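You operate a simulated robot arm through the tools that you are given. There is no shell and no other tool.

The job below is to be done with a simulated robot arm. You get a single attempt, and the scene is never put back.

## Task
Pack the yellow vase in the mailing tube and push the bung home.
Fine: wind a paper wad out with the knob and put it in first, under the vase; leave the knob wound out; the tube stays in its socket.

It is judged by the outcome, as a careful person would: the job done as asked, and still so three seconds after it is handed in. It fails if anything else is knocked over, pushed out of place, dropped, spilled or broken.

## Robot
A 6-joint arm with a two-finger parallel gripper, fixed in place. Base frame: the origin is on the floor under the middle of its stand, x ahead of it, y to its left, z up. Lengths are in mm, angles in rad, forces in N, time in s.
It reaches about 1347 mm from its shoulder. Its first joint turns from -2.897 to 2.897 rad. Payload 3.91 kg.
Tool frame: the origin (TCP) lies between the finger pads and is the grasp point; the fingertips stand 30 mm ahead of it; z points along the fingers, y is the line along which they close. The gripper opens to 110 mm. The fingers are 20 mm wide and 10 mm thick; the gripper's body (48 by 112 mm) begins 55 mm behind the TCP.
Orientation is that of the tool frame in the base frame, as a unit quaternion [w, x, y, z]. With the fingers straight down and closing along the base's y, the tool's x points along the base's -x, its y along +y and its z along -z.

## Interface
- The arm moves only by the tool servo_tool. Its argument "commands" is a list of rows, each a list of 7 numbers: the shift along the base's x, y, z in mm, then the turn, a rotation vector about the base's x, y, z in rad, then the finger opening in mm, from 0 to 110. In form: [[x, y, z, rx, ry, rz, gripper], ...]. A call has 1 to 20 rows; each row shifts and turns the commanded pose from where the row before left it. A row lasts 0.2 s, in which the tool goes at most 50 mm and 0.15 rad; a call with a longer step from one row to the next is refused whole, and so is a gripper value outside its range. A pose out of reach is approached as far as the arm can. The call stops where the force on the tool passes 40 N (or 10 N more than at its start, if that is more) or the arm is blocked; 0.2 s more then pass. The fingers move at their own pace (about 108 mm/s each) and stop on an object; they squeeze with about 25 N. The grip force told is the motor's: it shows also when the fingers shut on nothing. Time passes only in rows, and 0.2 s behind the last, so rows that do not move let the fingers close. It gives the time, the measured TCP pose, the force on the tool (base axes), the opening and the grip force at its end, in the units of the frame above (readings bear some noise), with the torque about the TCP (base axes, N m) and any sound that the robot's microphone picked up.
- Cameras (640 x 400 px; columns grow to the right, rows downward): "scene" is fixed at [43, 496.3, 1471.6]; the picture's right is [-0.35, -0.94, 0.00], its down [-0.52, 0.19, -0.83] and it looks along [0.78, -0.29, -0.55] (base axes); focal length 338 px, centre (320, 200). "wrist" rides on the gripper at [72, 17, -103] in the tool frame; the picture's right is [-0.23, 0.97, 0.00], its down [-0.76, -0.18, -0.62] and it looks along [-0.61, -0.14, 0.78] (tool axes); focal length 222 px, centre (320, 200). There is no depth. A picture from a camera that has moved, and an enlarged one, comes with that camera's place and axes in the base frame and with its lens. The place of the scene camera against the robot may be out by one fixed shift of up to 18 mm in any direction.
- get_image(camera): a new picture of that camera. No time passes.
- close_up(camera, box): a new picture of the part [left, top, right, bottom] of that camera's present view, enlarged. No time passes.
- hand_in(): hands the job in; it is judged then, once.

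Places have to be worked out from the pictures, the camera data and where the tool is seen. Open the gripper and draw the arm clear of the work before you hand the job in, unless the task says otherwise.

The tools are called after "Emit:" as name(argument=value, ...) on one line, values as JSON. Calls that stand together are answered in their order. servo_tool: Moves the arm, as the interface text tells. Its arguments: {"type":"object","properties":{"commands":{"type":"array","items":{"type":"array","items":{"type":"number"}}}},"required":["commands"]} The other tools are called the same way: get_image (camera) takes a picture; close_up (camera, box) takes an enlarged picture of a part of a camera's view; hand_in () hands the job in.

At the start:

```text
clock: 0.0
tcp_pos: [575.8, 73.2, 1184.5]
tool_rot: [0.001, 0.0, 1.0, 0.001]
contact_force: [0.0, 0.0, -0.7]
moment: [0.02, 0.01, 0.01]
finger_gap: 109.8
finger_force: 0.1
```

scene: 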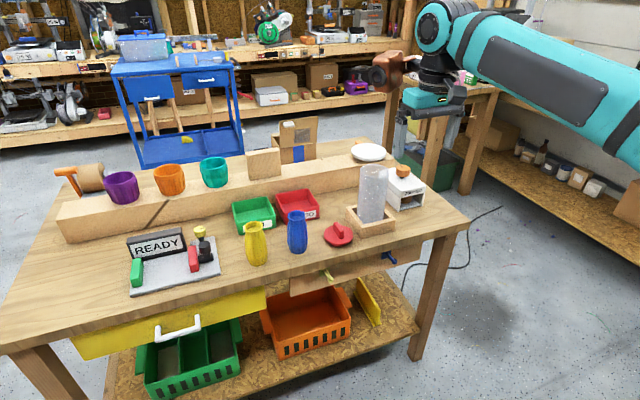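
wrist: 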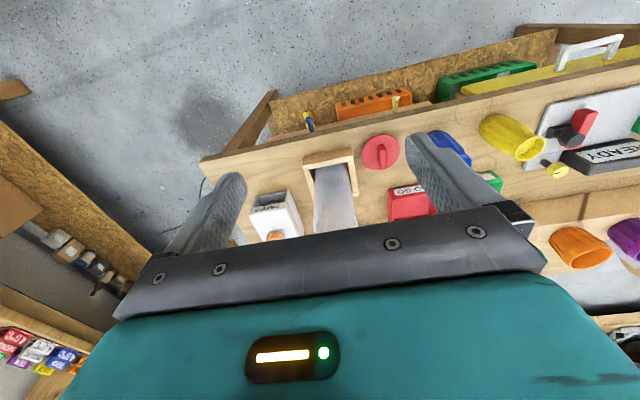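

I'll start by looking closer at the bench: the tube in its socket, the white box with the knob (the wad dispenser), the yellow vase and the red bung.

Emit:
close_up(camera="scene", box=[320, 130, 480, 270])

Emit:
close_up(camera="scene", box=[220, 170, 360, 290])

Emit:
close_up(camera="wrist", box=[200, 90, 560, 290])

```text
2.86 times, centred on (400, 200) of scene
camera zoom: at [43.0, 496.3, 1471.6], right [-0.35, -0.94, 0.0], down [-0.52, 0.19, -0.83], along [0.78, -0.29, -0.55], focal length 967 px, centre (91, 200)
```

zoom: 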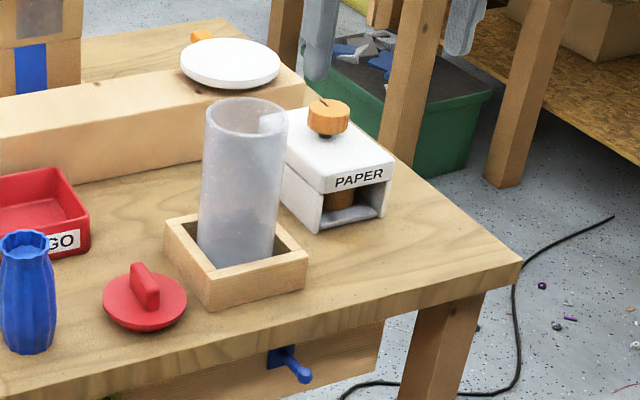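

```text
3.33 times, centred on (290, 230) of scene
camera zoom: at [43.0, 496.3, 1471.6], right [-0.35, -0.94, 0.0], down [-0.52, 0.19, -0.83], along [0.78, -0.29, -0.55], focal length 1128 px, centre (420, 100)
```

zoom: 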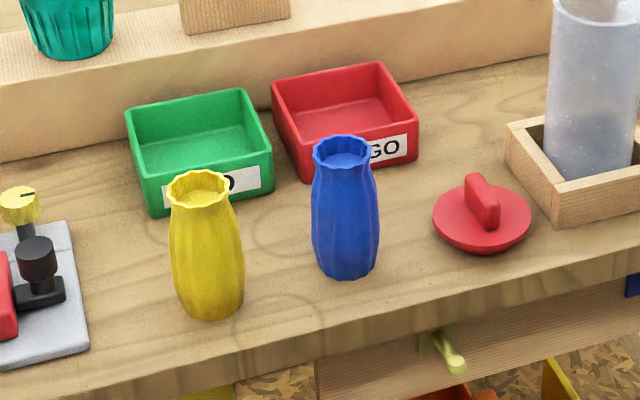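

```text
1.78 times, centred on (380, 190) of wrist
camera zoom: at [501.6, 88.9, 1288.9], right [0.23, 0.97, 0.0], down [0.76, -0.18, 0.62], along [0.61, -0.14, -0.78], focal length 395 px, centre (213, 218)
```

zoom: 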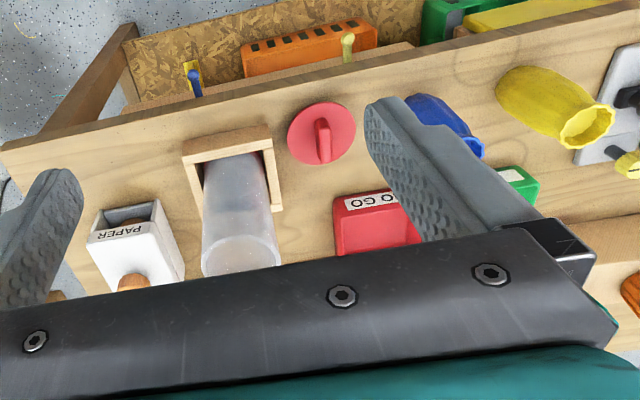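

The scene is clear: the PAPER box with its knob stands at about (888,-116,915), the tube near (785,52) with its rim near z 1010, the bung near (757,172,830) and the yellow vase near (746,418). I move the wrist camera over to the PAPER box for a closer look, staying high.

Emit:
servo_tool(commands=[[20, -16, -8, 0, 0, 0, 110], [20, -16, -8, 0, 0, 0, 110], [20, -16, -8, 0, 0, 0, 110], [20, -16, -8, 0, 0, 0, 110], [20, -16, -8, 0, 0, 0, 110], [20, -16, -8, 0, 0, 0, 110], [20, -16, -8, 0, 0, 0, 110], [20, -16, -8, 0, 0, 0, 110], [20, -16, -8, 0, 0, 0, 110], [20, -20, -8, 0, 0, 0, 110]])

Emit:
get_image(camera="wrist")

Emit:
get_image(camera="scene")

```text
clock: 2.2
tcp_pos: [774.5, -90.6, 1106.2]
tool_rot: [0.001, 0.0, 1.0, 0.0]
contact_force: [-0.6, -0.2, 0.4]
moment: [-0.01, -0.03, 0.0]
finger_gap: 110.0
finger_force: 0.0
```

```text
taken
camera wrist: at [701.1, -74.9, 1210.3], right [0.23, 0.97, 0.0], down [0.76, -0.18, 0.62], along [0.61, -0.14, -0.78], focal length 222 px, centre (320, 200)
```

wrist: 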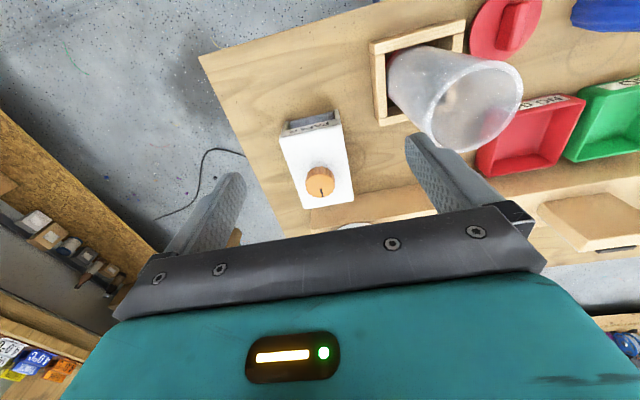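

```text
taken
```

scene: 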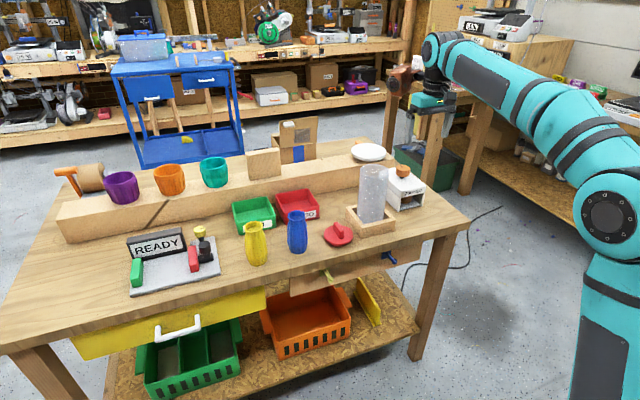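

The wrist camera sees the PAPER box, knob and tube well from here. I enlarge both.

Emit:
close_up(camera="wrist", box=[250, 90, 390, 220])

Emit:
close_up(camera="wrist", box=[350, 0, 560, 160])

Emit:
close_up(camera="scene", box=[370, 150, 450, 220])

```text
3.08 times, centred on (320, 155) of wrist
camera zoom: at [701.1, -74.9, 1210.3], right [0.23, 0.97, 0.0], down [0.76, -0.18, 0.62], along [0.61, -0.14, -0.78], focal length 684 px, centre (320, 338)
```

zoom: 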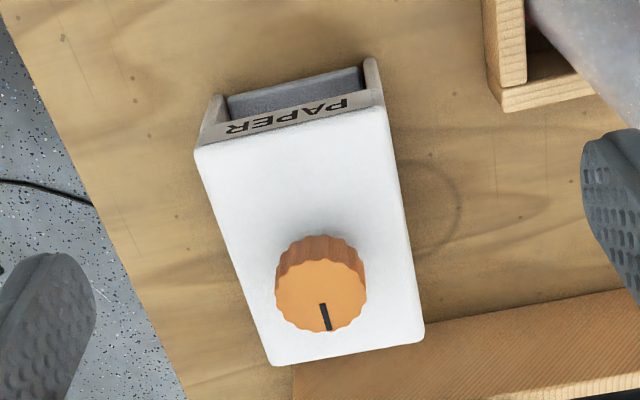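

```text
2.50 times, centred on (455, 80) of wrist
camera zoom: at [701.1, -74.9, 1210.3], right [0.23, 0.97, 0.0], down [0.76, -0.18, 0.62], along [0.61, -0.14, -0.78], focal length 555 px, centre (-18, 500)
```

zoom: 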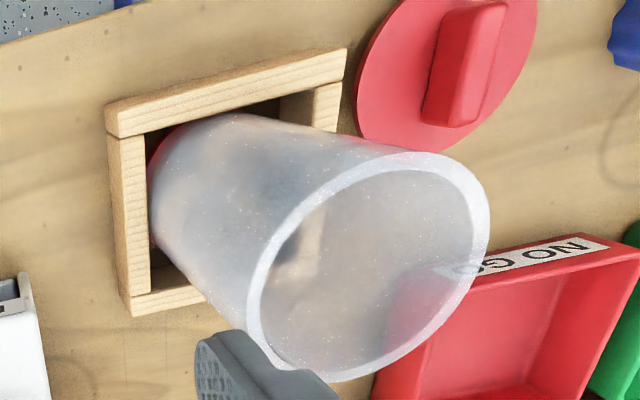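

```text
5.71 times, centred on (410, 185) of scene
camera zoom: at [43.0, 496.3, 1471.6], right [-0.35, -0.94, 0.0], down [-0.52, 0.19, -0.83], along [0.78, -0.29, -0.55], focal length 1934 px, centre (-194, 286)
```

zoom: 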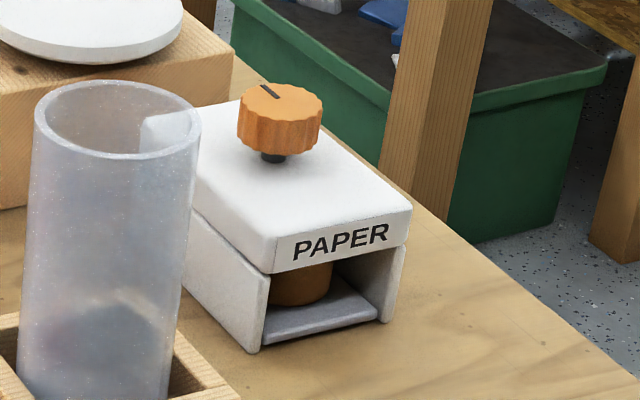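

The knob's mark points away from the robot and a brown wad can be seen inside the box's mouth. I bring the tool over the knob, still well above it, to see how the knob lines up with the fingers.

Emit:
servo_tool(commands=[[20, -5, -10, 0, 0, 0, 110], [20, -5, -10, 0, 0, 0, 110], [20, -5, -10, 0, 0, 0, 110], [20, -5, -10, 0, 0, 0, 110], [20, -5, -10, 0, 0, 0, 110], [10, -2, -10, 0, 0, 0, 110], [0, 0, -10, 0, 0, 0, 110], [0, 0, -10, 0, 0, 0, 110], [0, 0, -10, 0, 0, 0, 110]])

Emit:
get_image(camera="wrist")

Emit:
close_up(camera="scene", box=[340, 80, 480, 220])

```text
clock: 4.2
tcp_pos: [886.1, -118.4, 1014.0]
tool_rot: [0.001, 0.0, 1.0, 0.001]
contact_force: [-0.1, 0.2, -0.6]
moment: [0.04, 0.0, -0.01]
finger_gap: 110.1
finger_force: 0.1
```

```text
taken
camera wrist: at [811.5, -102.3, 1118.4], right [0.23, 0.97, 0.0], down [0.76, -0.18, 0.62], along [0.61, -0.14, -0.78], focal length 222 px, centre (320, 200)
```

wrist: 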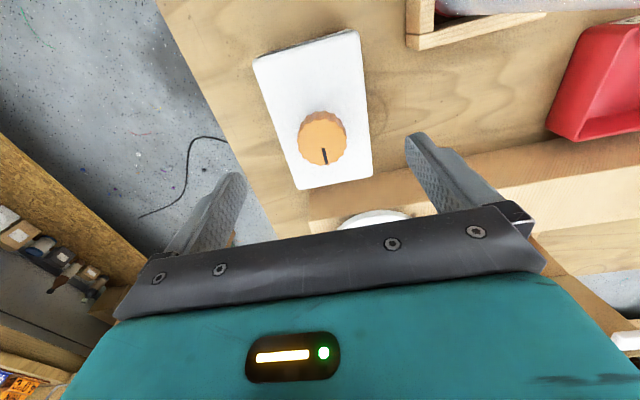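

```text
2.86 times, centred on (410, 150) of scene
camera zoom: at [43.0, 496.3, 1471.6], right [-0.35, -0.94, 0.0], down [-0.52, 0.19, -0.83], along [0.78, -0.29, -0.55], focal length 967 px, centre (63, 343)
```

zoom: 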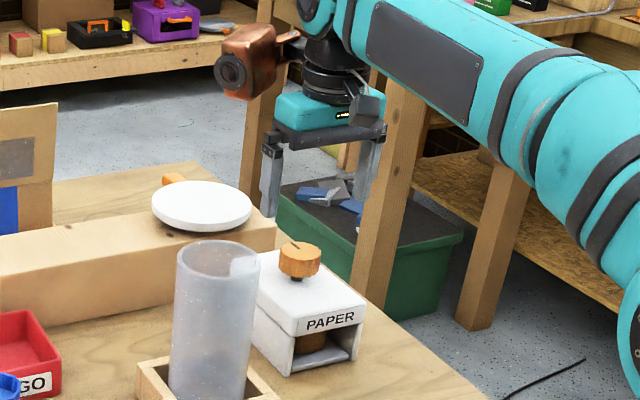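

The views agree: the knob's top is centred near (885.5,-118.4,939), it is about 40 mm across, and the box is square to the axes (x 822–957, y −161…−76, top near 905). I descend with the fingers around the knob, keeping the tips above the box lid.

Emit:
servo_tool(commands=[[0, 0, -12, 0, 0, 0, 80], [0, 0, -12, 0, 0, 0, 80], [0, 0, -12, 0, 0, 0, 80], [0, 0, -12, 0, 0, 0, 80], [0, 0, -10, 0, 0, 0, 80], [0, 0, -6, 0, 0, 0, 80], [0, 0, 0, 0, 0, 0, 80]])

Emit:
get_image(camera="wrist")

Emit:
close_up(camera="scene", box=[360, 130, 440, 220])

```text
clock: 5.8
tcp_pos: [885.5, -118.4, 950.9]
tool_rot: [0.0, 0.0, 1.0, 0.001]
contact_force: [0.8, 0.0, -0.1]
moment: [-0.02, 0.02, 0.01]
finger_gap: 79.6
finger_force: 0.0
```

```text
taken
camera wrist: at [811.9, -102.0, 1054.6], right [0.23, 0.97, 0.0], down [0.76, -0.18, 0.62], along [0.61, -0.14, -0.78], focal length 222 px, centre (320, 200)
```

wrist: 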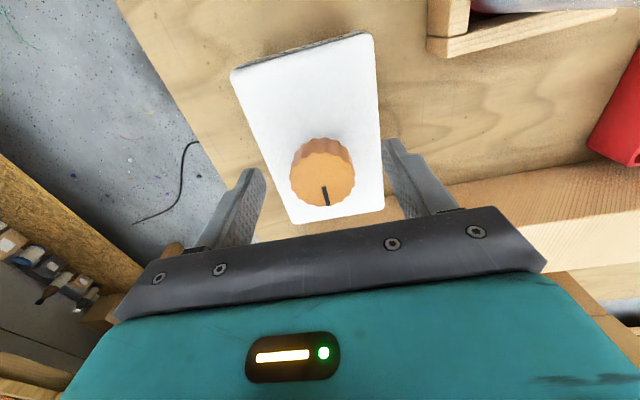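

```text
4.44 times, centred on (400, 175) of scene
camera zoom: at [43.0, 496.3, 1471.6], right [-0.35, -0.94, 0.0], down [-0.52, 0.19, -0.83], along [0.78, -0.29, -0.55], focal length 1504 px, centre (-36, 311)
```

zoom: 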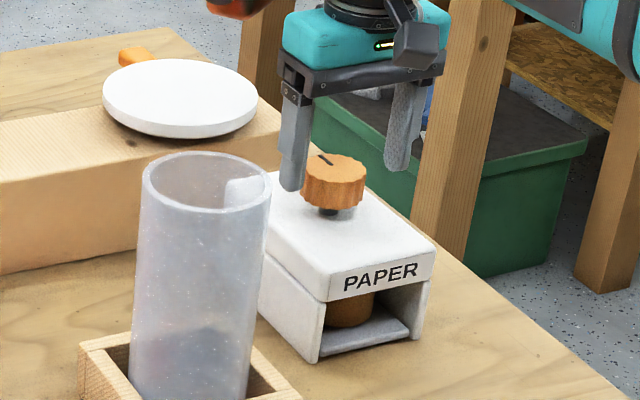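

The knob sits centred between the fingers, about 12 mm under the TCP. I lower 8 mm so the pads overlap it, then close on it.

Emit:
servo_tool(commands=[[0, 0, -4, 0, 0, 0, 80], [0, 0, -4, 0, 0, 0, 80], [0, 0, 0, 0, 0, 0, 60], [0, 0, 0, 0, 0, 0, 40], [0, 0, 0, 0, 0, 0, 30], [0, 0, 0, 0, 0, 0, 30]])

Emit:
get_image(camera="wrist")

Emit:
close_up(camera="scene", box=[360, 130, 440, 220])

```text
clock: 7.2
tcp_pos: [884.3, -119.8, 944.0]
tool_rot: [0.001, 0.001, 1.0, 0.001]
contact_force: [-2.4, -10.4, 0.1]
moment: [-0.51, 0.32, -0.14]
finger_gap: 45.9
finger_force: 45.4
```

```text
taken
camera wrist: at [811.4, -103.5, 1046.9], right [0.23, 0.97, 0.0], down [0.76, -0.18, 0.62], along [0.61, -0.14, -0.78], focal length 222 px, centre (320, 200)
```

wrist: 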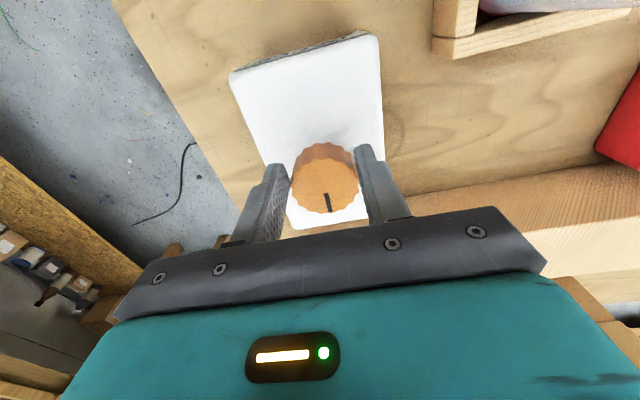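

```text
4.44 times, centred on (400, 175) of scene
camera zoom: at [43.0, 496.3, 1471.6], right [-0.35, -0.94, 0.0], down [-0.52, 0.19, -0.83], along [0.78, -0.29, -0.55], focal length 1504 px, centre (-36, 311)
```

zoom: 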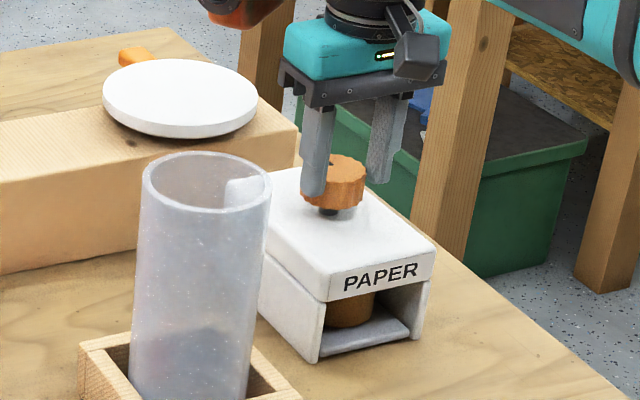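

Gripped at 46 mm, with about 10 N sideways toward −y, so the knob's centre lies slightly toward −y of the commanded pose. I shift 2 mm to relieve it before turning.

Emit:
servo_tool(commands=[[-1, -2, 0, 0, 0, 0, 30], [0, 0, 0, 0, 0, 0, 30]])

```text
clock: 7.8
tcp_pos: [883.9, -120.0, 942.2]
tool_rot: [0.001, 0.0, 1.0, 0.0]
contact_force: [13.0, -3.5, 3.6]
moment: [0.05, -0.44, -0.01]
finger_gap: 45.7
finger_force: 45.0
```

The x shift overcorrected (+13 N), so I take most of it back and nudge y a little more.

Emit:
servo_tool(commands=[[0.8, -1, 0, 0, 0, 0, 30], [0, 0, 0, 0, 0, 0, 30]])

```text
clock: 8.4
tcp_pos: [885.4, -120.7, 945.2]
tool_rot: [0.0, -0.001, 1.0, 0.001]
contact_force: [2.8, 7.9, 4.9]
moment: [0.52, -0.06, 0.14]
finger_gap: 45.8
finger_force: 45.1
```

Nearly centred now (x +3 N, y +8 N). I take back 0.6 mm in y and try a small turn counter-clockwise (seen from above), watching the torque.

Emit:
servo_tool(commands=[[0, 0.6, 0, 0, 0, 0, 30], [0, 0, 0, 0, 0, 0.08, 30], [0, 0, 0, 0, 0, 0.08, 30], [0, 0, 0, 0, 0, 0.08, 30]])

Emit:
close_up(camera="scene", box=[360, 130, 440, 220])

Emit:
get_image(camera="wrist")

```text
clock: 9.3
tcp_pos: [881.8, -123.5, 943.8]
tool_rot: [-0.003, -0.097, 0.995, 0.001]
contact_force: [-35.1, -10.3, -1.3]
moment: [-0.33, 0.91, -0.33]
finger_gap: 43.7
finger_force: 45.4
stopped in row 4: the force on the tool passed its limit at 43 N (the readings are from after the stop); the commanded pose is now the measured one
```

```text
4.44 times, centred on (400, 175) of scene
camera zoom: at [43.0, 496.3, 1471.6], right [-0.35, -0.94, 0.0], down [-0.52, 0.19, -0.83], along [0.78, -0.29, -0.55], focal length 1504 px, centre (-36, 311)
```

zoom: 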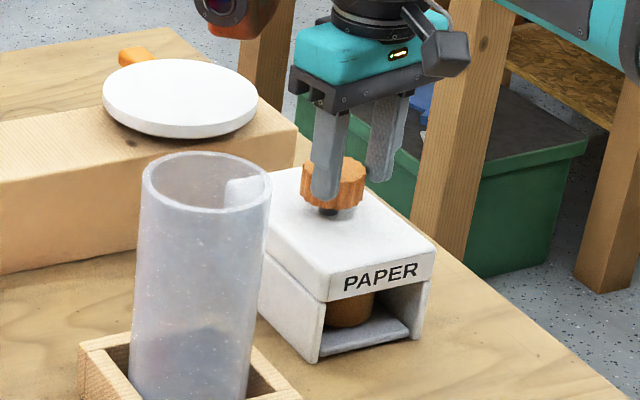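

```text
taken
camera wrist: at [806.9, -121.3, 1047.4], right [0.04, 1.0, 0.0], down [0.78, -0.03, 0.62], along [0.62, -0.02, -0.79], focal length 222 px, centre (320, 200)
```

wrist: 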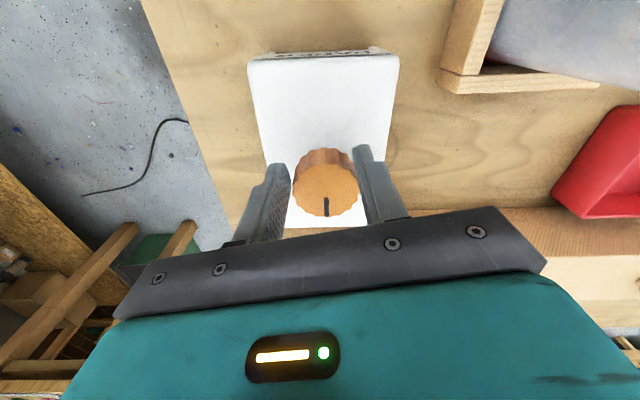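

The tool turned 0.19 rad but the knob's mark still points to +x, so the fingers slipped round it: counter-clockwise is apparently its stop. I open, re-centre over the knob at zero turn and grip again to try clockwise.

Emit:
servo_tool(commands=[[0, 0, 0, 0, 0, 0, 70], [0, 0, 0, 0, 0, 0, 70], [1.5, 1.5, 0, 0, 0, -0.1, 70], [1.7, 1.8, 0, 0, 0, -0.094, 70], [0, 0, 0, 0, 0, 0, 70]])

Emit:
get_image(camera="wrist")

Emit:
close_up(camera="wrist", box=[240, 110, 420, 240])

```text
clock: 10.5
tcp_pos: [887.3, -118.9, 941.5]
tool_rot: [-0.002, 0.0, 1.0, 0.001]
contact_force: [-0.1, -0.1, 0.3]
moment: [-0.02, -0.01, 0.0]
finger_gap: 69.8
finger_force: 0.1
```

```text
taken
camera wrist: at [813.7, -102.4, 1046.4], right [0.23, 0.97, 0.0], down [0.76, -0.18, 0.62], along [0.6, -0.14, -0.78], focal length 222 px, centre (320, 200)
```

wrist: 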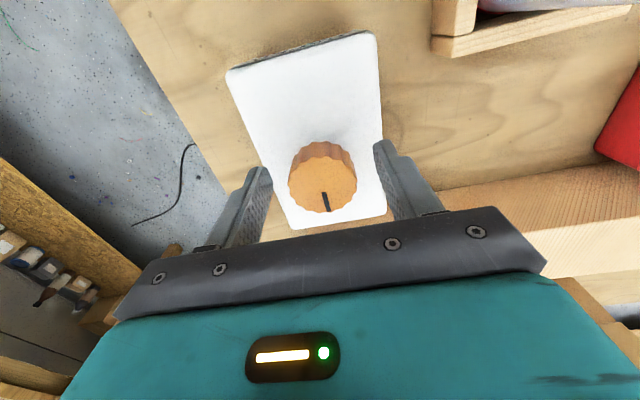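

```text
3.08 times, centred on (330, 175) of wrist
camera zoom: at [813.7, -102.4, 1046.4], right [0.23, 0.97, 0.0], down [0.76, -0.18, 0.62], along [0.6, -0.14, -0.78], focal length 684 px, centre (289, 277)
```

zoom: 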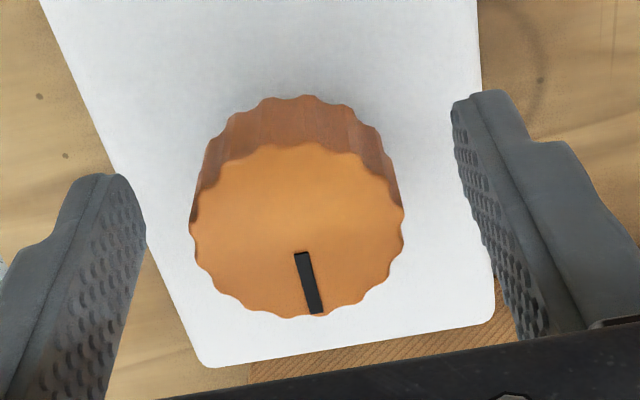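

Before turning again I want the knob's centre and height more exactly, so I rise and take enlarged views from two known places.

Emit:
servo_tool(commands=[[0, 0, 20, 0, 0, 0, 70], [0, 0, 20, 0, 0, 0, 110], [0, 0, 20, 0, 0, 0, 110], [0, 0, 20, 0, 0, 0, 110], [0, 0, 20, 0, 0, 0, 110], [0, 0, 0, 0, 0, 0, 110]])

Emit:
close_up(camera="wrist", box=[230, 20, 390, 200])

Emit:
close_up(camera="scene", box=[360, 150, 440, 220])

```text
clock: 11.9
tcp_pos: [887.5, -118.7, 1041.6]
tool_rot: [-0.001, 0.001, 1.0, 0.001]
contact_force: [0.9, -0.1, 0.7]
moment: [0.01, 0.01, -0.02]
finger_gap: 110.0
finger_force: 0.0
```

```text
2.22 times, centred on (310, 110) of wrist
camera zoom: at [813.9, -102.1, 1146.1], right [0.23, 0.97, 0.0], down [0.76, -0.18, 0.62], along [0.6, -0.14, -0.78], focal length 494 px, centre (342, 400)
```

zoom: 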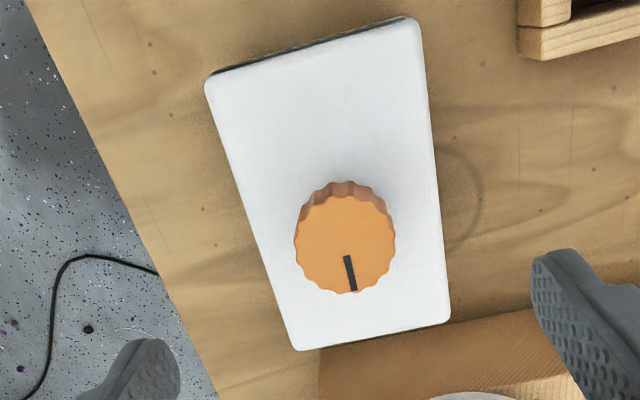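

```text
5.71 times, centred on (400, 185) of scene
camera zoom: at [43.0, 496.3, 1471.6], right [-0.35, -0.94, 0.0], down [-0.52, 0.19, -0.83], along [0.78, -0.29, -0.55], focal length 1934 px, centre (-137, 286)
```

zoom: 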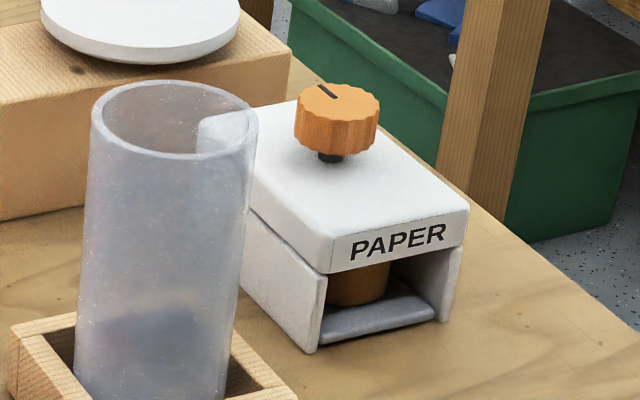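

Now the geometry is consistent (apparent diameter matches the 46 mm grip): the knob's top is at about (897,−120.3,922) and the box lid near 888, so my first grip caught only the edge of the pads. I re-approach centred, tips just above the lid, and grip.

Emit:
servo_tool(commands=[[3, -0.6, -15, 0, 0, 0, 80], [3, -0.6, -15, 0, 0, 0, 80], [3.3, -0.5, -15, 0, 0, 0, 80], [0, 0, -15, 0, 0, 0, 80], [0, 0, -15, 0, 0, 0, 80], [0, 0, -15, 0, 0, 0, 80], [0, 0, -10, 0, 0, 0, 80], [0, 0, -8, 0, 0, 0, 80], [0, 0, -5, 0, 0, 0, 80], [0, 0, 0, 0, 0, 0, 80]])

Emit:
close_up(camera="wrist", box=[230, 80, 410, 240])

Emit:
close_up(camera="scene", box=[360, 140, 440, 220])

```text
clock: 14.1
tcp_pos: [895.9, -121.1, 928.5]
tool_rot: [-0.001, 0.0, 1.0, 0.001]
contact_force: [0.9, -0.1, -0.1]
moment: [0.01, -0.04, -0.01]
finger_gap: 79.8
finger_force: 0.1
```

```text
2.50 times, centred on (320, 160) of wrist
camera zoom: at [823.2, -104.2, 1033.1], right [0.23, 0.97, 0.0], down [0.76, -0.18, 0.62], along [0.6, -0.14, -0.78], focal length 555 px, centre (320, 300)
```

zoom: 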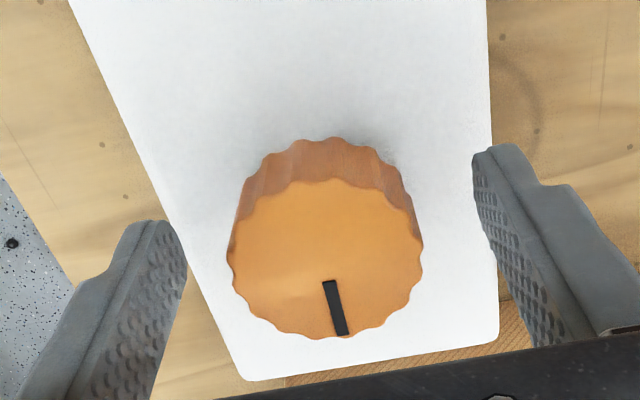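

```text
5.00 times, centred on (400, 180) of scene
camera zoom: at [43.0, 496.3, 1471.6], right [-0.35, -0.94, 0.0], down [-0.52, 0.19, -0.83], along [0.78, -0.29, -0.55], focal length 1693 px, centre (-80, 300)
```

zoom: 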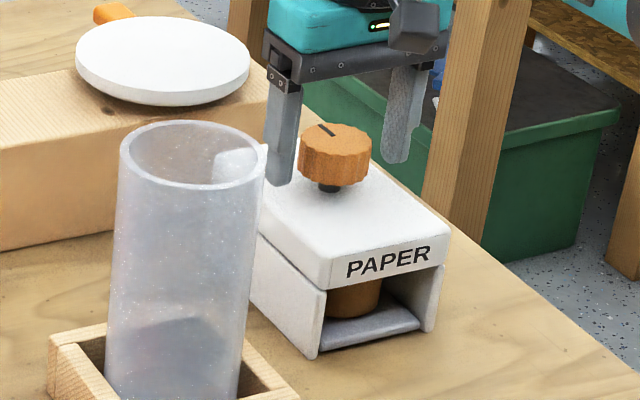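

The knob is now centred between the pads (about (895.5,−120,924)). I close and check the forces.

Emit:
servo_tool(commands=[[-0.7, 0, 0, 0, 0, 0, 60], [0, 0, 0, 0, 0, 0, 40], [0, 0, 0, 0, 0, 0, 30], [0, 0, 0, 0, 0, 0, 30]])

```text
clock: 15.1
tcp_pos: [895.9, -120.4, 929.1]
tool_rot: [-0.002, 0.0, 1.0, 0.002]
contact_force: [0.5, 4.1, -0.2]
moment: [-0.01, -0.1, 0.02]
finger_gap: 47.5
finger_force: 44.8
```

Clean grip: 47.5 mm gap and small forces. I try a gentle turn of about 0.2 rad counter-clockwise, watching torque and the mark.

Emit:
servo_tool(commands=[[0, 0, 0, 0, 0, 0.05, 30], [0, 0, 0, 0, 0, 0.05, 30], [0, 0, 0, 0, 0, 0.05, 30], [0, 0, 0, 0, 0, 0.05, 30], [0, 0, 0, 0, 0, 0, 30]])

Emit:
close_up(camera="wrist", box=[230, 80, 410, 240])

Emit:
close_up(camera="scene", box=[360, 140, 440, 220])

```text
clock: 16.3
tcp_pos: [896.7, -120.8, 928.9]
tool_rot: [-0.002, -0.101, 0.995, 0.0]
contact_force: [-0.8, -2.1, -4.2]
moment: [-0.5, 0.15, -0.64]
finger_gap: 47.4
finger_force: 45.4
```

```text
2.50 times, centred on (320, 160) of wrist
camera zoom: at [820.5, -119.2, 1033.1], right [0.03, 1.0, 0.0], down [0.78, -0.02, 0.62], along [0.62, -0.02, -0.78], focal length 555 px, centre (320, 300)
```

zoom: 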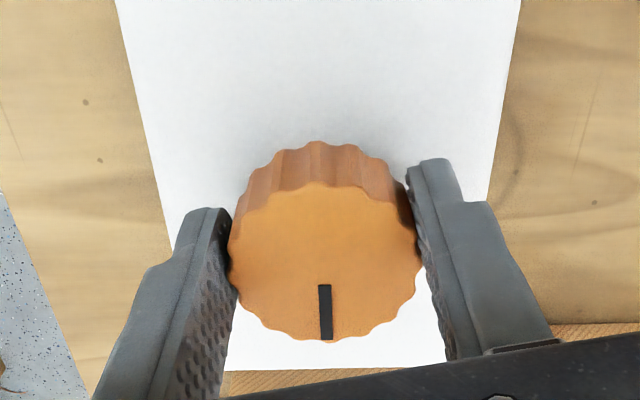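

```text
5.00 times, centred on (400, 180) of scene
camera zoom: at [43.0, 496.3, 1471.6], right [-0.35, -0.94, 0.0], down [-0.52, 0.19, -0.83], along [0.78, -0.29, -0.55], focal length 1693 px, centre (-80, 300)
```

zoom: 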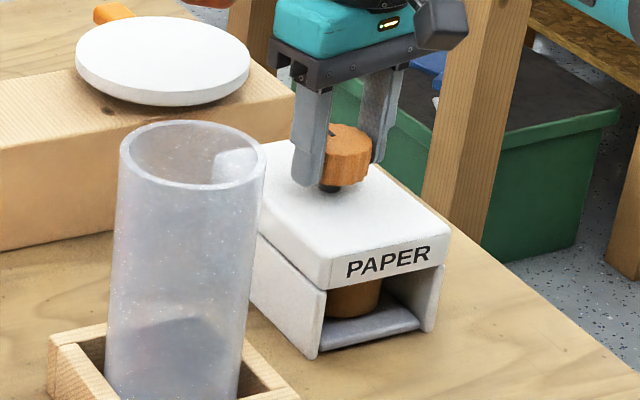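

The mark stays put with −0.64 N·m of resistance, so counter-clockwise is indeed the stop. I turn back and on clockwise past zero.

Emit:
servo_tool(commands=[[0, 0, 0, 0, 0, -0.05, 30], [0, 0, 0, 0, 0, -0.05, 30], [0, 0, 0, 0, 0, -0.05, 30], [0, 0, 0, 0, 0, -0.05, 30], [0, 0, 0, 0, 0, -0.05, 30], [0, 0, 0, 0, 0, -0.05, 30], [0, 0, 0, 0, 0, -0.05, 30], [0, 0, 0, 0, 0, -0.05, 30], [0, 0, 0, 0, 0, 0, 30]])

Emit:
close_up(camera="wrist", box=[230, 80, 410, 240])

Emit:
close_up(camera="scene", box=[360, 140, 440, 220])

```text
clock: 18.3
tcp_pos: [897.1, -119.3, 927.7]
tool_rot: [-0.001, 0.1, 0.995, 0.001]
contact_force: [-11.0, 9.8, -9.1]
moment: [0.12, -0.42, 0.05]
finger_gap: 47.1
finger_force: 45.7
```

```text
2.50 times, centred on (320, 160) of wrist
camera zoom: at [827.1, -88.9, 1033.2], right [0.41, 0.91, 0.0], down [0.71, -0.33, 0.62], along [0.56, -0.26, -0.78], focal length 555 px, centre (320, 300)
```

zoom: 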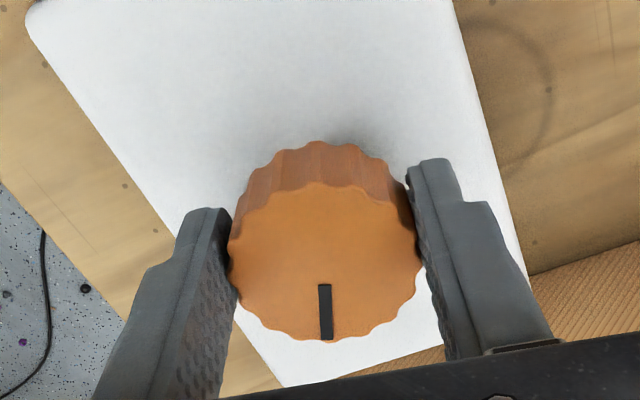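

```text
5.00 times, centred on (400, 180) of scene
camera zoom: at [43.0, 496.3, 1471.6], right [-0.35, -0.94, 0.0], down [-0.52, 0.19, -0.83], along [0.78, -0.29, -0.55], focal length 1693 px, centre (-80, 300)
```

zoom: 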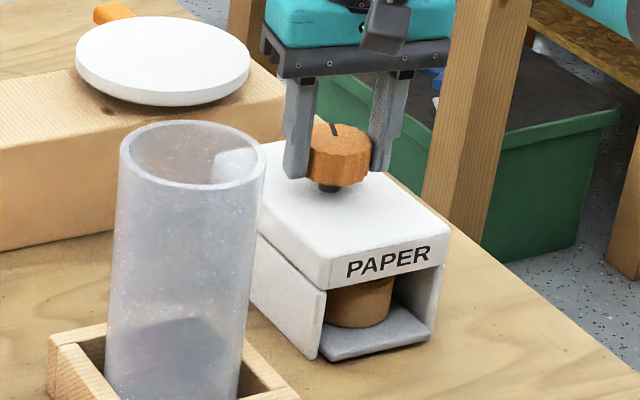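

Clockwise works: the knob turned with the fingers and the tray with the wad has begun sliding out of the mouth. I relieve the small side forces and keep turning clockwise.

Emit:
servo_tool(commands=[[-0.6, 0.6, -0.5, 0, 0, -0.05, 30], [0, 0, 0, 0, 0, -0.08, 30], [0, 0, 0, 0, 0, -0.08, 30], [0, 0, 0, 0, 0, -0.08, 30], [0, 0, 0, 0, 0, -0.08, 30], [0, 0, 0, 0, 0, -0.08, 30], [0, 0, 0, 0, 0, 0, 30]])

Emit:
close_up(camera="scene", box=[360, 140, 440, 220])

```text
clock: 19.8
tcp_pos: [896.5, -118.8, 928.4]
tool_rot: [-0.001, 0.317, 0.948, 0.003]
contact_force: [13.6, 19.2, 0.8]
moment: [0.22, -0.14, 0.1]
finger_gap: 47.3
finger_force: 45.2
stopped in row 7: the force on the tool passed its limit at 41 N (the readings are from after the stop); the commanded pose is now the measured one
```

```text
5.00 times, centred on (400, 180) of scene
camera zoom: at [43.0, 496.3, 1471.6], right [-0.35, -0.94, 0.0], down [-0.52, 0.19, -0.83], along [0.78, -0.29, -0.55], focal length 1693 px, centre (-80, 300)
```

zoom: 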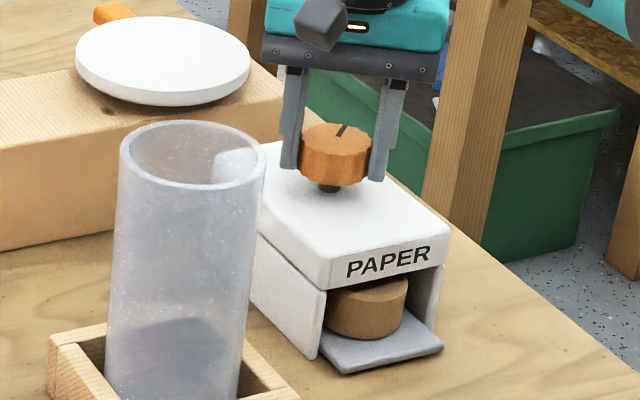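

The wad is now about half out on its tray; the stop was only side force building up from slight misalignment. I open, letting the arm relax, re-align to the knob axis, and re-grip before turning further.

Emit:
servo_tool(commands=[[0, 0, 0, 0, 0, 0, 70], [0, 0, 0, 0, 0, 0, 70], [0, 0, 0, 0, 0, 0, 70]])

Emit:
close_up(camera="wrist", box=[230, 80, 410, 240])

Emit:
close_up(camera="scene", box=[360, 140, 440, 220])

```text
clock: 20.6
tcp_pos: [895.5, -121.1, 929.5]
tool_rot: [0.0, 0.318, 0.948, 0.002]
contact_force: [-1.1, 0.3, -0.5]
moment: [-0.01, -0.01, 0.02]
finger_gap: 69.9
finger_force: 0.0
```

```text
2.50 times, centred on (320, 160) of wrist
camera zoom: at [846.5, -63.8, 1033.4], right [0.77, 0.64, 0.0], down [0.5, -0.6, 0.62], along [0.4, -0.48, -0.78], focal length 555 px, centre (320, 300)
```

zoom: 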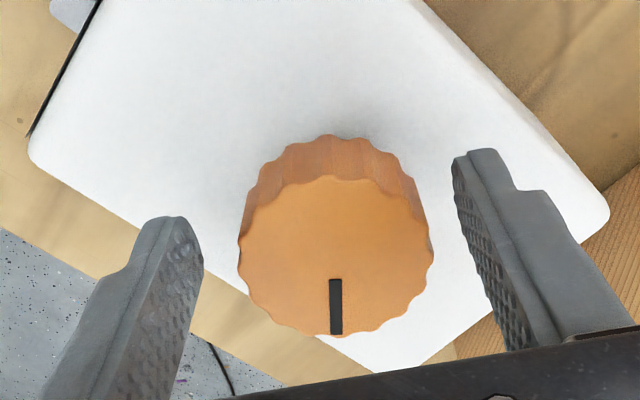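

```text
5.00 times, centred on (400, 180) of scene
camera zoom: at [43.0, 496.3, 1471.6], right [-0.35, -0.94, 0.0], down [-0.52, 0.19, -0.83], along [0.78, -0.29, -0.55], focal length 1693 px, centre (-80, 300)
```

zoom: 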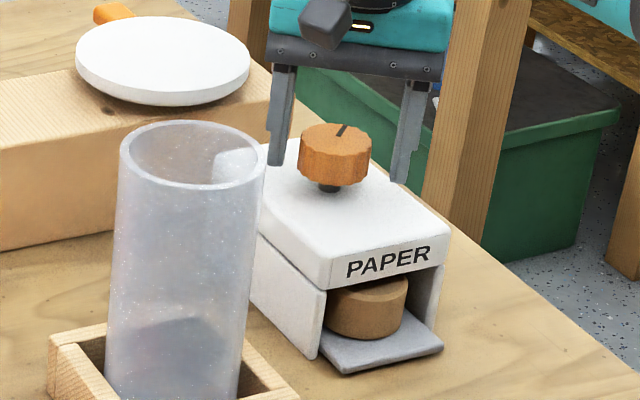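

The knob stays where it was turned. In the tool's view it sits about 2.5 mm toward +y of the grasp point, so I shift by that and re-grip.

Emit:
servo_tool(commands=[[0.4, 2.3, -0.5, 0, 0, 0, 70], [0, 0, 0, 0, 0, 0, 50], [0, 0, 0, 0, 0, 0, 30], [0, 0, 0, 0, 0, 0, 30], [0, 0, 0, 0, 0, 0, 30]])

```text
clock: 21.8
tcp_pos: [895.6, -117.7, 928.9]
tool_rot: [0.0, 0.318, 0.948, 0.002]
contact_force: [7.0, 3.1, 1.7]
moment: [-0.79, 0.06, 0.05]
finger_gap: 47.1
finger_force: 44.8
```

Good grip with small forces. I keep turning clockwise another 0.4 rad, slowly.

Emit:
servo_tool(commands=[[0, 0, 0, 0, 0, -0.05, 30], [0, 0, 0, 0, 0, -0.05, 30], [0, 0, 0, 0, 0, -0.05, 30], [0, 0, 0, 0, 0, -0.05, 30], [0, 0, 0, 0, 0, -0.05, 30], [0, 0, 0, 0, 0, -0.05, 30], [0, 0, 0, 0, 0, -0.05, 30], [0, 0, 0, 0, 0, -0.05, 30]])

Emit:
close_up(camera="scene", box=[360, 140, 440, 220])

```text
clock: 23.5
tcp_pos: [897.5, -116.4, 927.8]
tool_rot: [0.001, 0.481, 0.877, 0.002]
contact_force: [18.1, 6.8, 1.7]
moment: [0.03, 1.14, 0.11]
finger_gap: 47.0
finger_force: 45.4
stopped in row 8: the force on the tool passed its limit at 41 N (the readings are from after the stop); the commanded pose is now the measured one
```

```text
5.00 times, centred on (400, 180) of scene
camera zoom: at [43.0, 496.3, 1471.6], right [-0.35, -0.94, 0.0], down [-0.52, 0.19, -0.83], along [0.78, -0.29, -0.55], focal length 1693 px, centre (-80, 300)
```

zoom: 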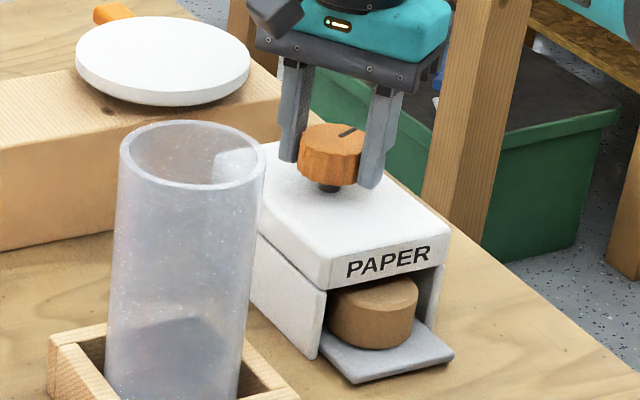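

Turned to about −1.0 rad and the wad is further out. The side force pattern and the scene view say the knob's axis lies about 4 mm farther from the wrist camera than I set; I open, check where the tool settles, then correct.

Emit:
servo_tool(commands=[[0, 0, 0, 0, 0, 0, 70], [0, 0, 0, 0, 0, 0, 70], [0, 0, 0, 0, 0, 0, 70]])

Emit:
close_up(camera="wrist", box=[230, 80, 410, 240])

Emit:
close_up(camera="scene", box=[370, 140, 430, 190])

```text
clock: 24.3
tcp_pos: [896.5, -117.3, 928.3]
tool_rot: [0.001, 0.481, 0.876, 0.002]
contact_force: [0.3, -0.4, 0.2]
moment: [-0.01, 0.01, -0.01]
finger_gap: 70.1
finger_force: 0.1
```

```text
2.50 times, centred on (320, 160) of wrist
camera zoom: at [870.0, -47.4, 1033.2], right [0.94, 0.33, 0.01], down [0.26, -0.74, 0.62], along [0.21, -0.59, -0.78], focal length 555 px, centre (320, 300)
```

zoom: 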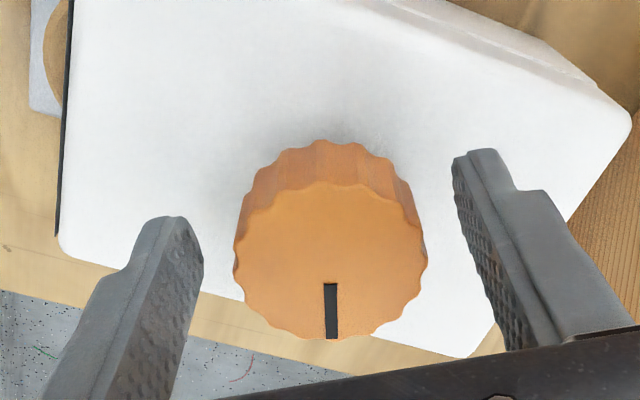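

```text
8.00 times, centred on (400, 165) of scene
camera zoom: at [43.0, 496.3, 1471.6], right [-0.35, -0.94, 0.0], down [-0.52, 0.19, -0.83], along [0.78, -0.29, -0.55], focal length 2708 px, centre (-320, 480)
```

zoom: 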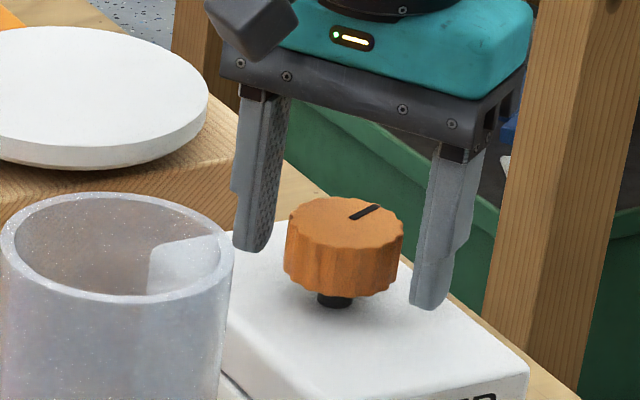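

Intersecting two wrist views (0 and −1 rad) puts the knob axis at (898.4,−120.6), top z≈919. I shift the tool by (+2.3,−2.7,−3) and grip again.

Emit:
servo_tool(commands=[[2.3, -2.7, -3, 0, 0, 0, 70], [0, 0, 0, 0, 0, 0, 50], [0, 0, 0, 0, 0, 0, 30], [0, 0, 0, 0, 0, 0, 30], [0, 0, 0, 0, 0, 0, 30]])

```text
clock: 25.5
tcp_pos: [898.9, -118.6, 926.4]
tool_rot: [0.001, 0.482, 0.876, 0.001]
contact_force: [15.3, 2.6, 5.7]
moment: [-0.76, 0.35, -0.01]
finger_gap: 47.0
finger_force: 44.7
```

A 15 N side force remains along the closing line; I shift 1 mm that way and turn another 0.5 rad clockwise.

Emit:
servo_tool(commands=[[0.9, 0.5, 0, 0, 0, 0, 30], [0, 0, 0, 0, 0, -0.05, 30], [0, 0, 0, 0, 0, -0.05, 30], [0, 0, 0, 0, 0, -0.05, 30], [0, 0, 0, 0, 0, -0.05, 30], [0, 0, 0, 0, 0, -0.05, 30], [0, 0, 0, 0, 0, -0.05, 30], [0, 0, 0, 0, 0, -0.05, 30], [0, 0, 0, 0, 0, -0.05, 30]])

Emit:
close_up(camera="scene", box=[360, 140, 440, 220])

```text
clock: 27.5
tcp_pos: [900.2, -117.6, 926.7]
tool_rot: [0.002, 0.646, 0.764, 0.003]
contact_force: [16.8, -1.9, 13.0]
moment: [0.02, 0.11, 0.02]
finger_gap: 47.0
finger_force: 45.2
```

```text
5.00 times, centred on (400, 180) of scene
camera zoom: at [43.0, 496.3, 1471.6], right [-0.35, -0.94, 0.0], down [-0.52, 0.19, -0.83], along [0.78, -0.29, -0.55], focal length 1693 px, centre (-80, 300)
```

zoom: 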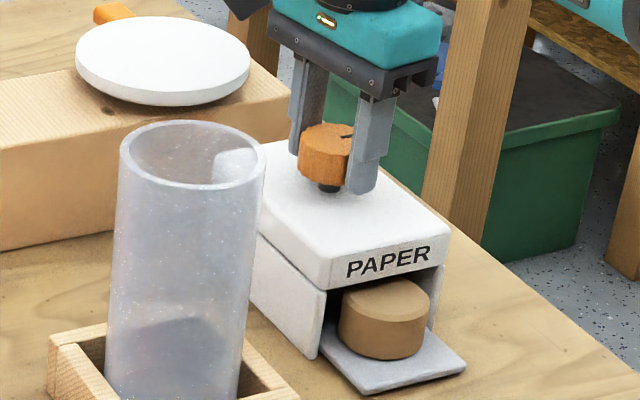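

That went smoothly; the wad is well out now. I relieve the x force by 1 mm and continue clockwise.

Emit:
servo_tool(commands=[[1.2, 0, 0.5, 0, 0, 0, 30], [0, 0, 0, 0, 0, -0.05, 30], [0, 0, 0, 0, 0, -0.05, 30], [0, 0, 0, 0, 0, -0.05, 30], [0, 0, 0, 0, 0, -0.05, 30], [0, 0, 0, 0, 0, -0.05, 30], [0, 0, 0, 0, 0, -0.05, 30], [0, 0, 0, 0, 0, -0.05, 30], [0, 0, 0, 0, 0, -0.05, 30]])

Emit:
close_up(camera="scene", box=[360, 140, 440, 220])

```text
clock: 29.5
tcp_pos: [899.5, -117.5, 925.7]
tool_rot: [0.001, 0.785, 0.62, 0.001]
contact_force: [-22.5, 2.9, -12.7]
moment: [1.16, 0.83, 0.02]
finger_gap: 46.9
finger_force: 44.7
```

```text
5.00 times, centred on (400, 180) of scene
camera zoom: at [43.0, 496.3, 1471.6], right [-0.35, -0.94, 0.0], down [-0.52, 0.19, -0.83], along [0.78, -0.29, -0.55], focal length 1693 px, centre (-80, 300)
```

zoom: 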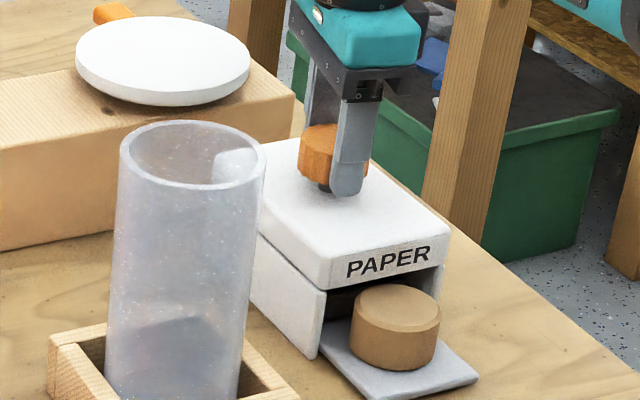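

The wad is nearly clear of the lid. I relieve the −x force and turn on, watching for an end stop.

Emit:
servo_tool(commands=[[-1.5, 0, -0.5, 0, 0, 0, 30], [0, 0, 0, 0, 0, -0.05, 30], [0, 0, 0, 0, 0, -0.05, 30], [0, 0, 0, 0, 0, -0.05, 30], [0, 0, 0, 0, 0, -0.05, 30], [0, 0, 0, 0, 0, -0.05, 30], [0, 0, 0, 0, 0, -0.05, 30], [0, 0, 0, 0, 0, 0, 30]])

Emit:
close_up(camera="scene", box=[360, 140, 440, 220])

Emit:
close_up(camera="wrist", box=[230, 80, 410, 240])

```text
clock: 31.2
tcp_pos: [900.6, -118.2, 926.9]
tool_rot: [0.003, 0.867, 0.498, 0.003]
contact_force: [20.1, -2.6, 1.6]
moment: [-0.15, 1.01, 1.11]
finger_gap: 47.3
finger_force: 45.2
stopped in row 8: the force on the tool passed its limit at 41 N (the readings are from after the stop); the commanded pose is now the measured one
```

```text
5.00 times, centred on (400, 180) of scene
camera zoom: at [43.0, 496.3, 1471.6], right [-0.35, -0.94, 0.0], down [-0.52, 0.19, -0.83], along [0.78, -0.29, -0.55], focal length 1693 px, centre (-80, 300)
```

zoom: 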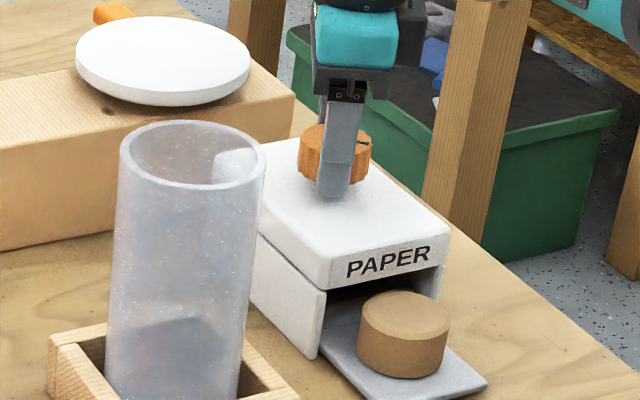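

```text
2.50 times, centred on (320, 160) of wrist
camera zoom: at [949.6, -65.0, 1030.5], right [0.72, -0.69, 0.01], down [-0.54, -0.56, 0.62], along [-0.42, -0.45, -0.78], focal length 555 px, centre (320, 300)
```

zoom: 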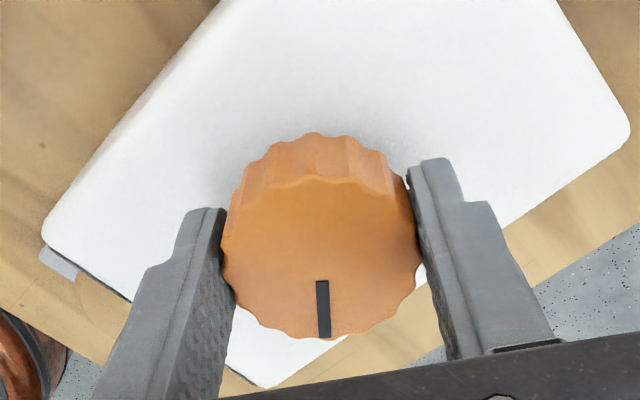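

Torque jumped to +1.1 N·m, which looks like the end stop; the wad is fully clear of the lid on its tray. I release, re-centre and try a little more, to be sure the knob is wound fully out.

Emit:
servo_tool(commands=[[0, 0, 0, 0, 0, 0, 70], [0, 0, 0, 0, 0, 0, 70], [0, 0, 0, 0, 0, 0, 70]])

Emit:
close_up(camera="wrist", box=[230, 80, 410, 240])

Emit:
close_up(camera="scene", box=[360, 140, 440, 220])

```text
clock: 32.0
tcp_pos: [898.9, -119.1, 925.2]
tool_rot: [0.002, 0.868, 0.496, 0.002]
contact_force: [-0.2, 0.9, -1.0]
moment: [-0.03, 0.01, 0.02]
finger_gap: 69.7
finger_force: 0.1
```

```text
2.50 times, centred on (320, 160) of wrist
camera zoom: at [948.9, -65.0, 1031.0], right [0.72, -0.69, 0.01], down [-0.54, -0.56, 0.62], along [-0.42, -0.45, -0.78], focal length 555 px, centre (320, 300)
```

zoom: 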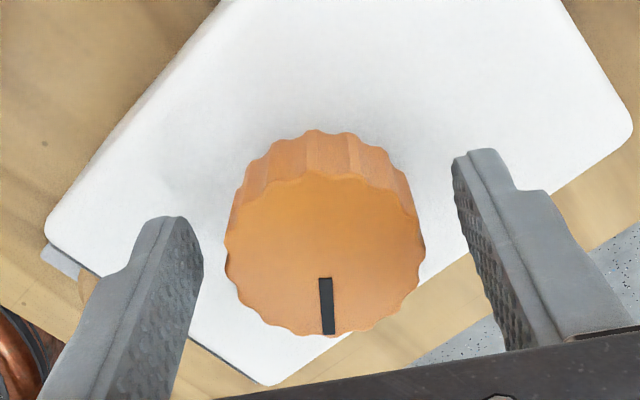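

```text
5.00 times, centred on (400, 180) of scene
camera zoom: at [43.0, 496.3, 1471.6], right [-0.35, -0.94, 0.0], down [-0.52, 0.19, -0.83], along [0.78, -0.29, -0.55], focal length 1693 px, centre (-80, 300)
```

zoom: 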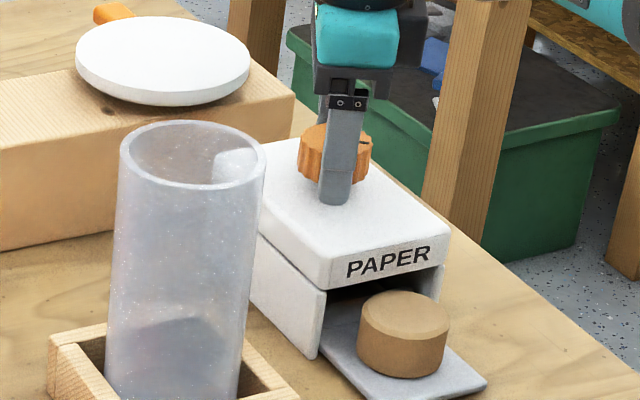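

The mark now points at about −134°, i.e. 2.3 rad turned. I nudge 1 mm onto the axis, grip and press clockwise once more to feel for the stop.

Emit:
servo_tool(commands=[[0.7, 0.7, 0, 0, 0, 0, 70], [0, 0, 0, 0, 0, 0, 50], [0, 0, 0, 0, 0, 0, 30], [0, 0, 0, 0, 0, 0, 30], [0, 0, 0, 0, 0, 0, 30]])

Emit:
servo_tool(commands=[[0, 0, 0, 0, 0, -0.04, 30], [0, 0, 0, 0, 0, -0.04, 30], [0, 0, 0, 0, 0, -0.04, 30], [0, 0, 0, 0, 0, 0, 30]])

Emit:
close_up(camera="wrist", box=[230, 80, 410, 240])

Emit:
close_up(camera="scene", box=[360, 140, 440, 220])

```text
clock: 33.2
tcp_pos: [901.4, -118.4, 927.3]
tool_rot: [0.004, 0.868, 0.496, 0.003]
contact_force: [12.8, -4.2, 5.1]
moment: [0.46, 0.61, 0.12]
finger_gap: 47.3
finger_force: 45.0
```

```text
clock: 34.2
tcp_pos: [902.4, -118.3, 926.6]
tool_rot: [0.002, 0.897, 0.443, 0.003]
contact_force: [23.9, -4.3, 5.8]
moment: [0.18, 0.67, 1.04]
finger_gap: 47.7
finger_force: 44.4
```

```text
2.50 times, centred on (320, 160) of wrist
camera zoom: at [956.6, -71.0, 1030.8], right [0.64, -0.77, 0.01], down [-0.61, -0.5, 0.62], along [-0.48, -0.4, -0.78], focal length 555 px, centre (320, 300)
```

zoom: 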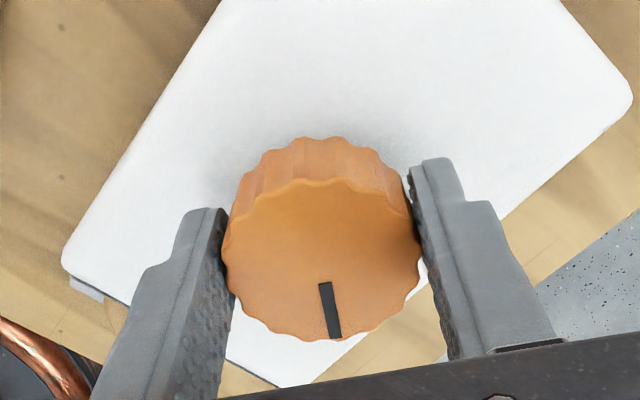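

```text
5.00 times, centred on (400, 180) of scene
camera zoom: at [43.0, 496.3, 1471.6], right [-0.35, -0.94, 0.0], down [-0.52, 0.19, -0.83], along [0.78, -0.29, -0.55], focal length 1693 px, centre (-80, 300)
```

zoom: 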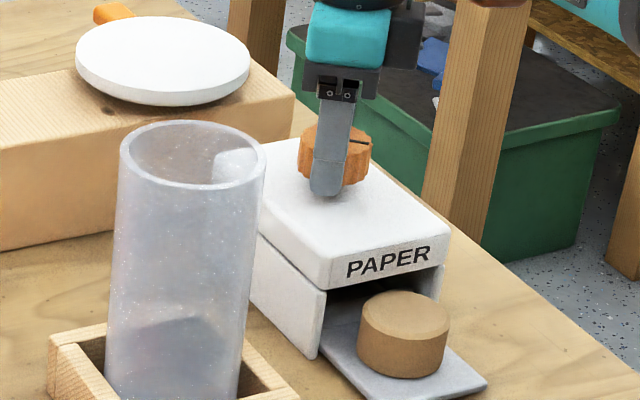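

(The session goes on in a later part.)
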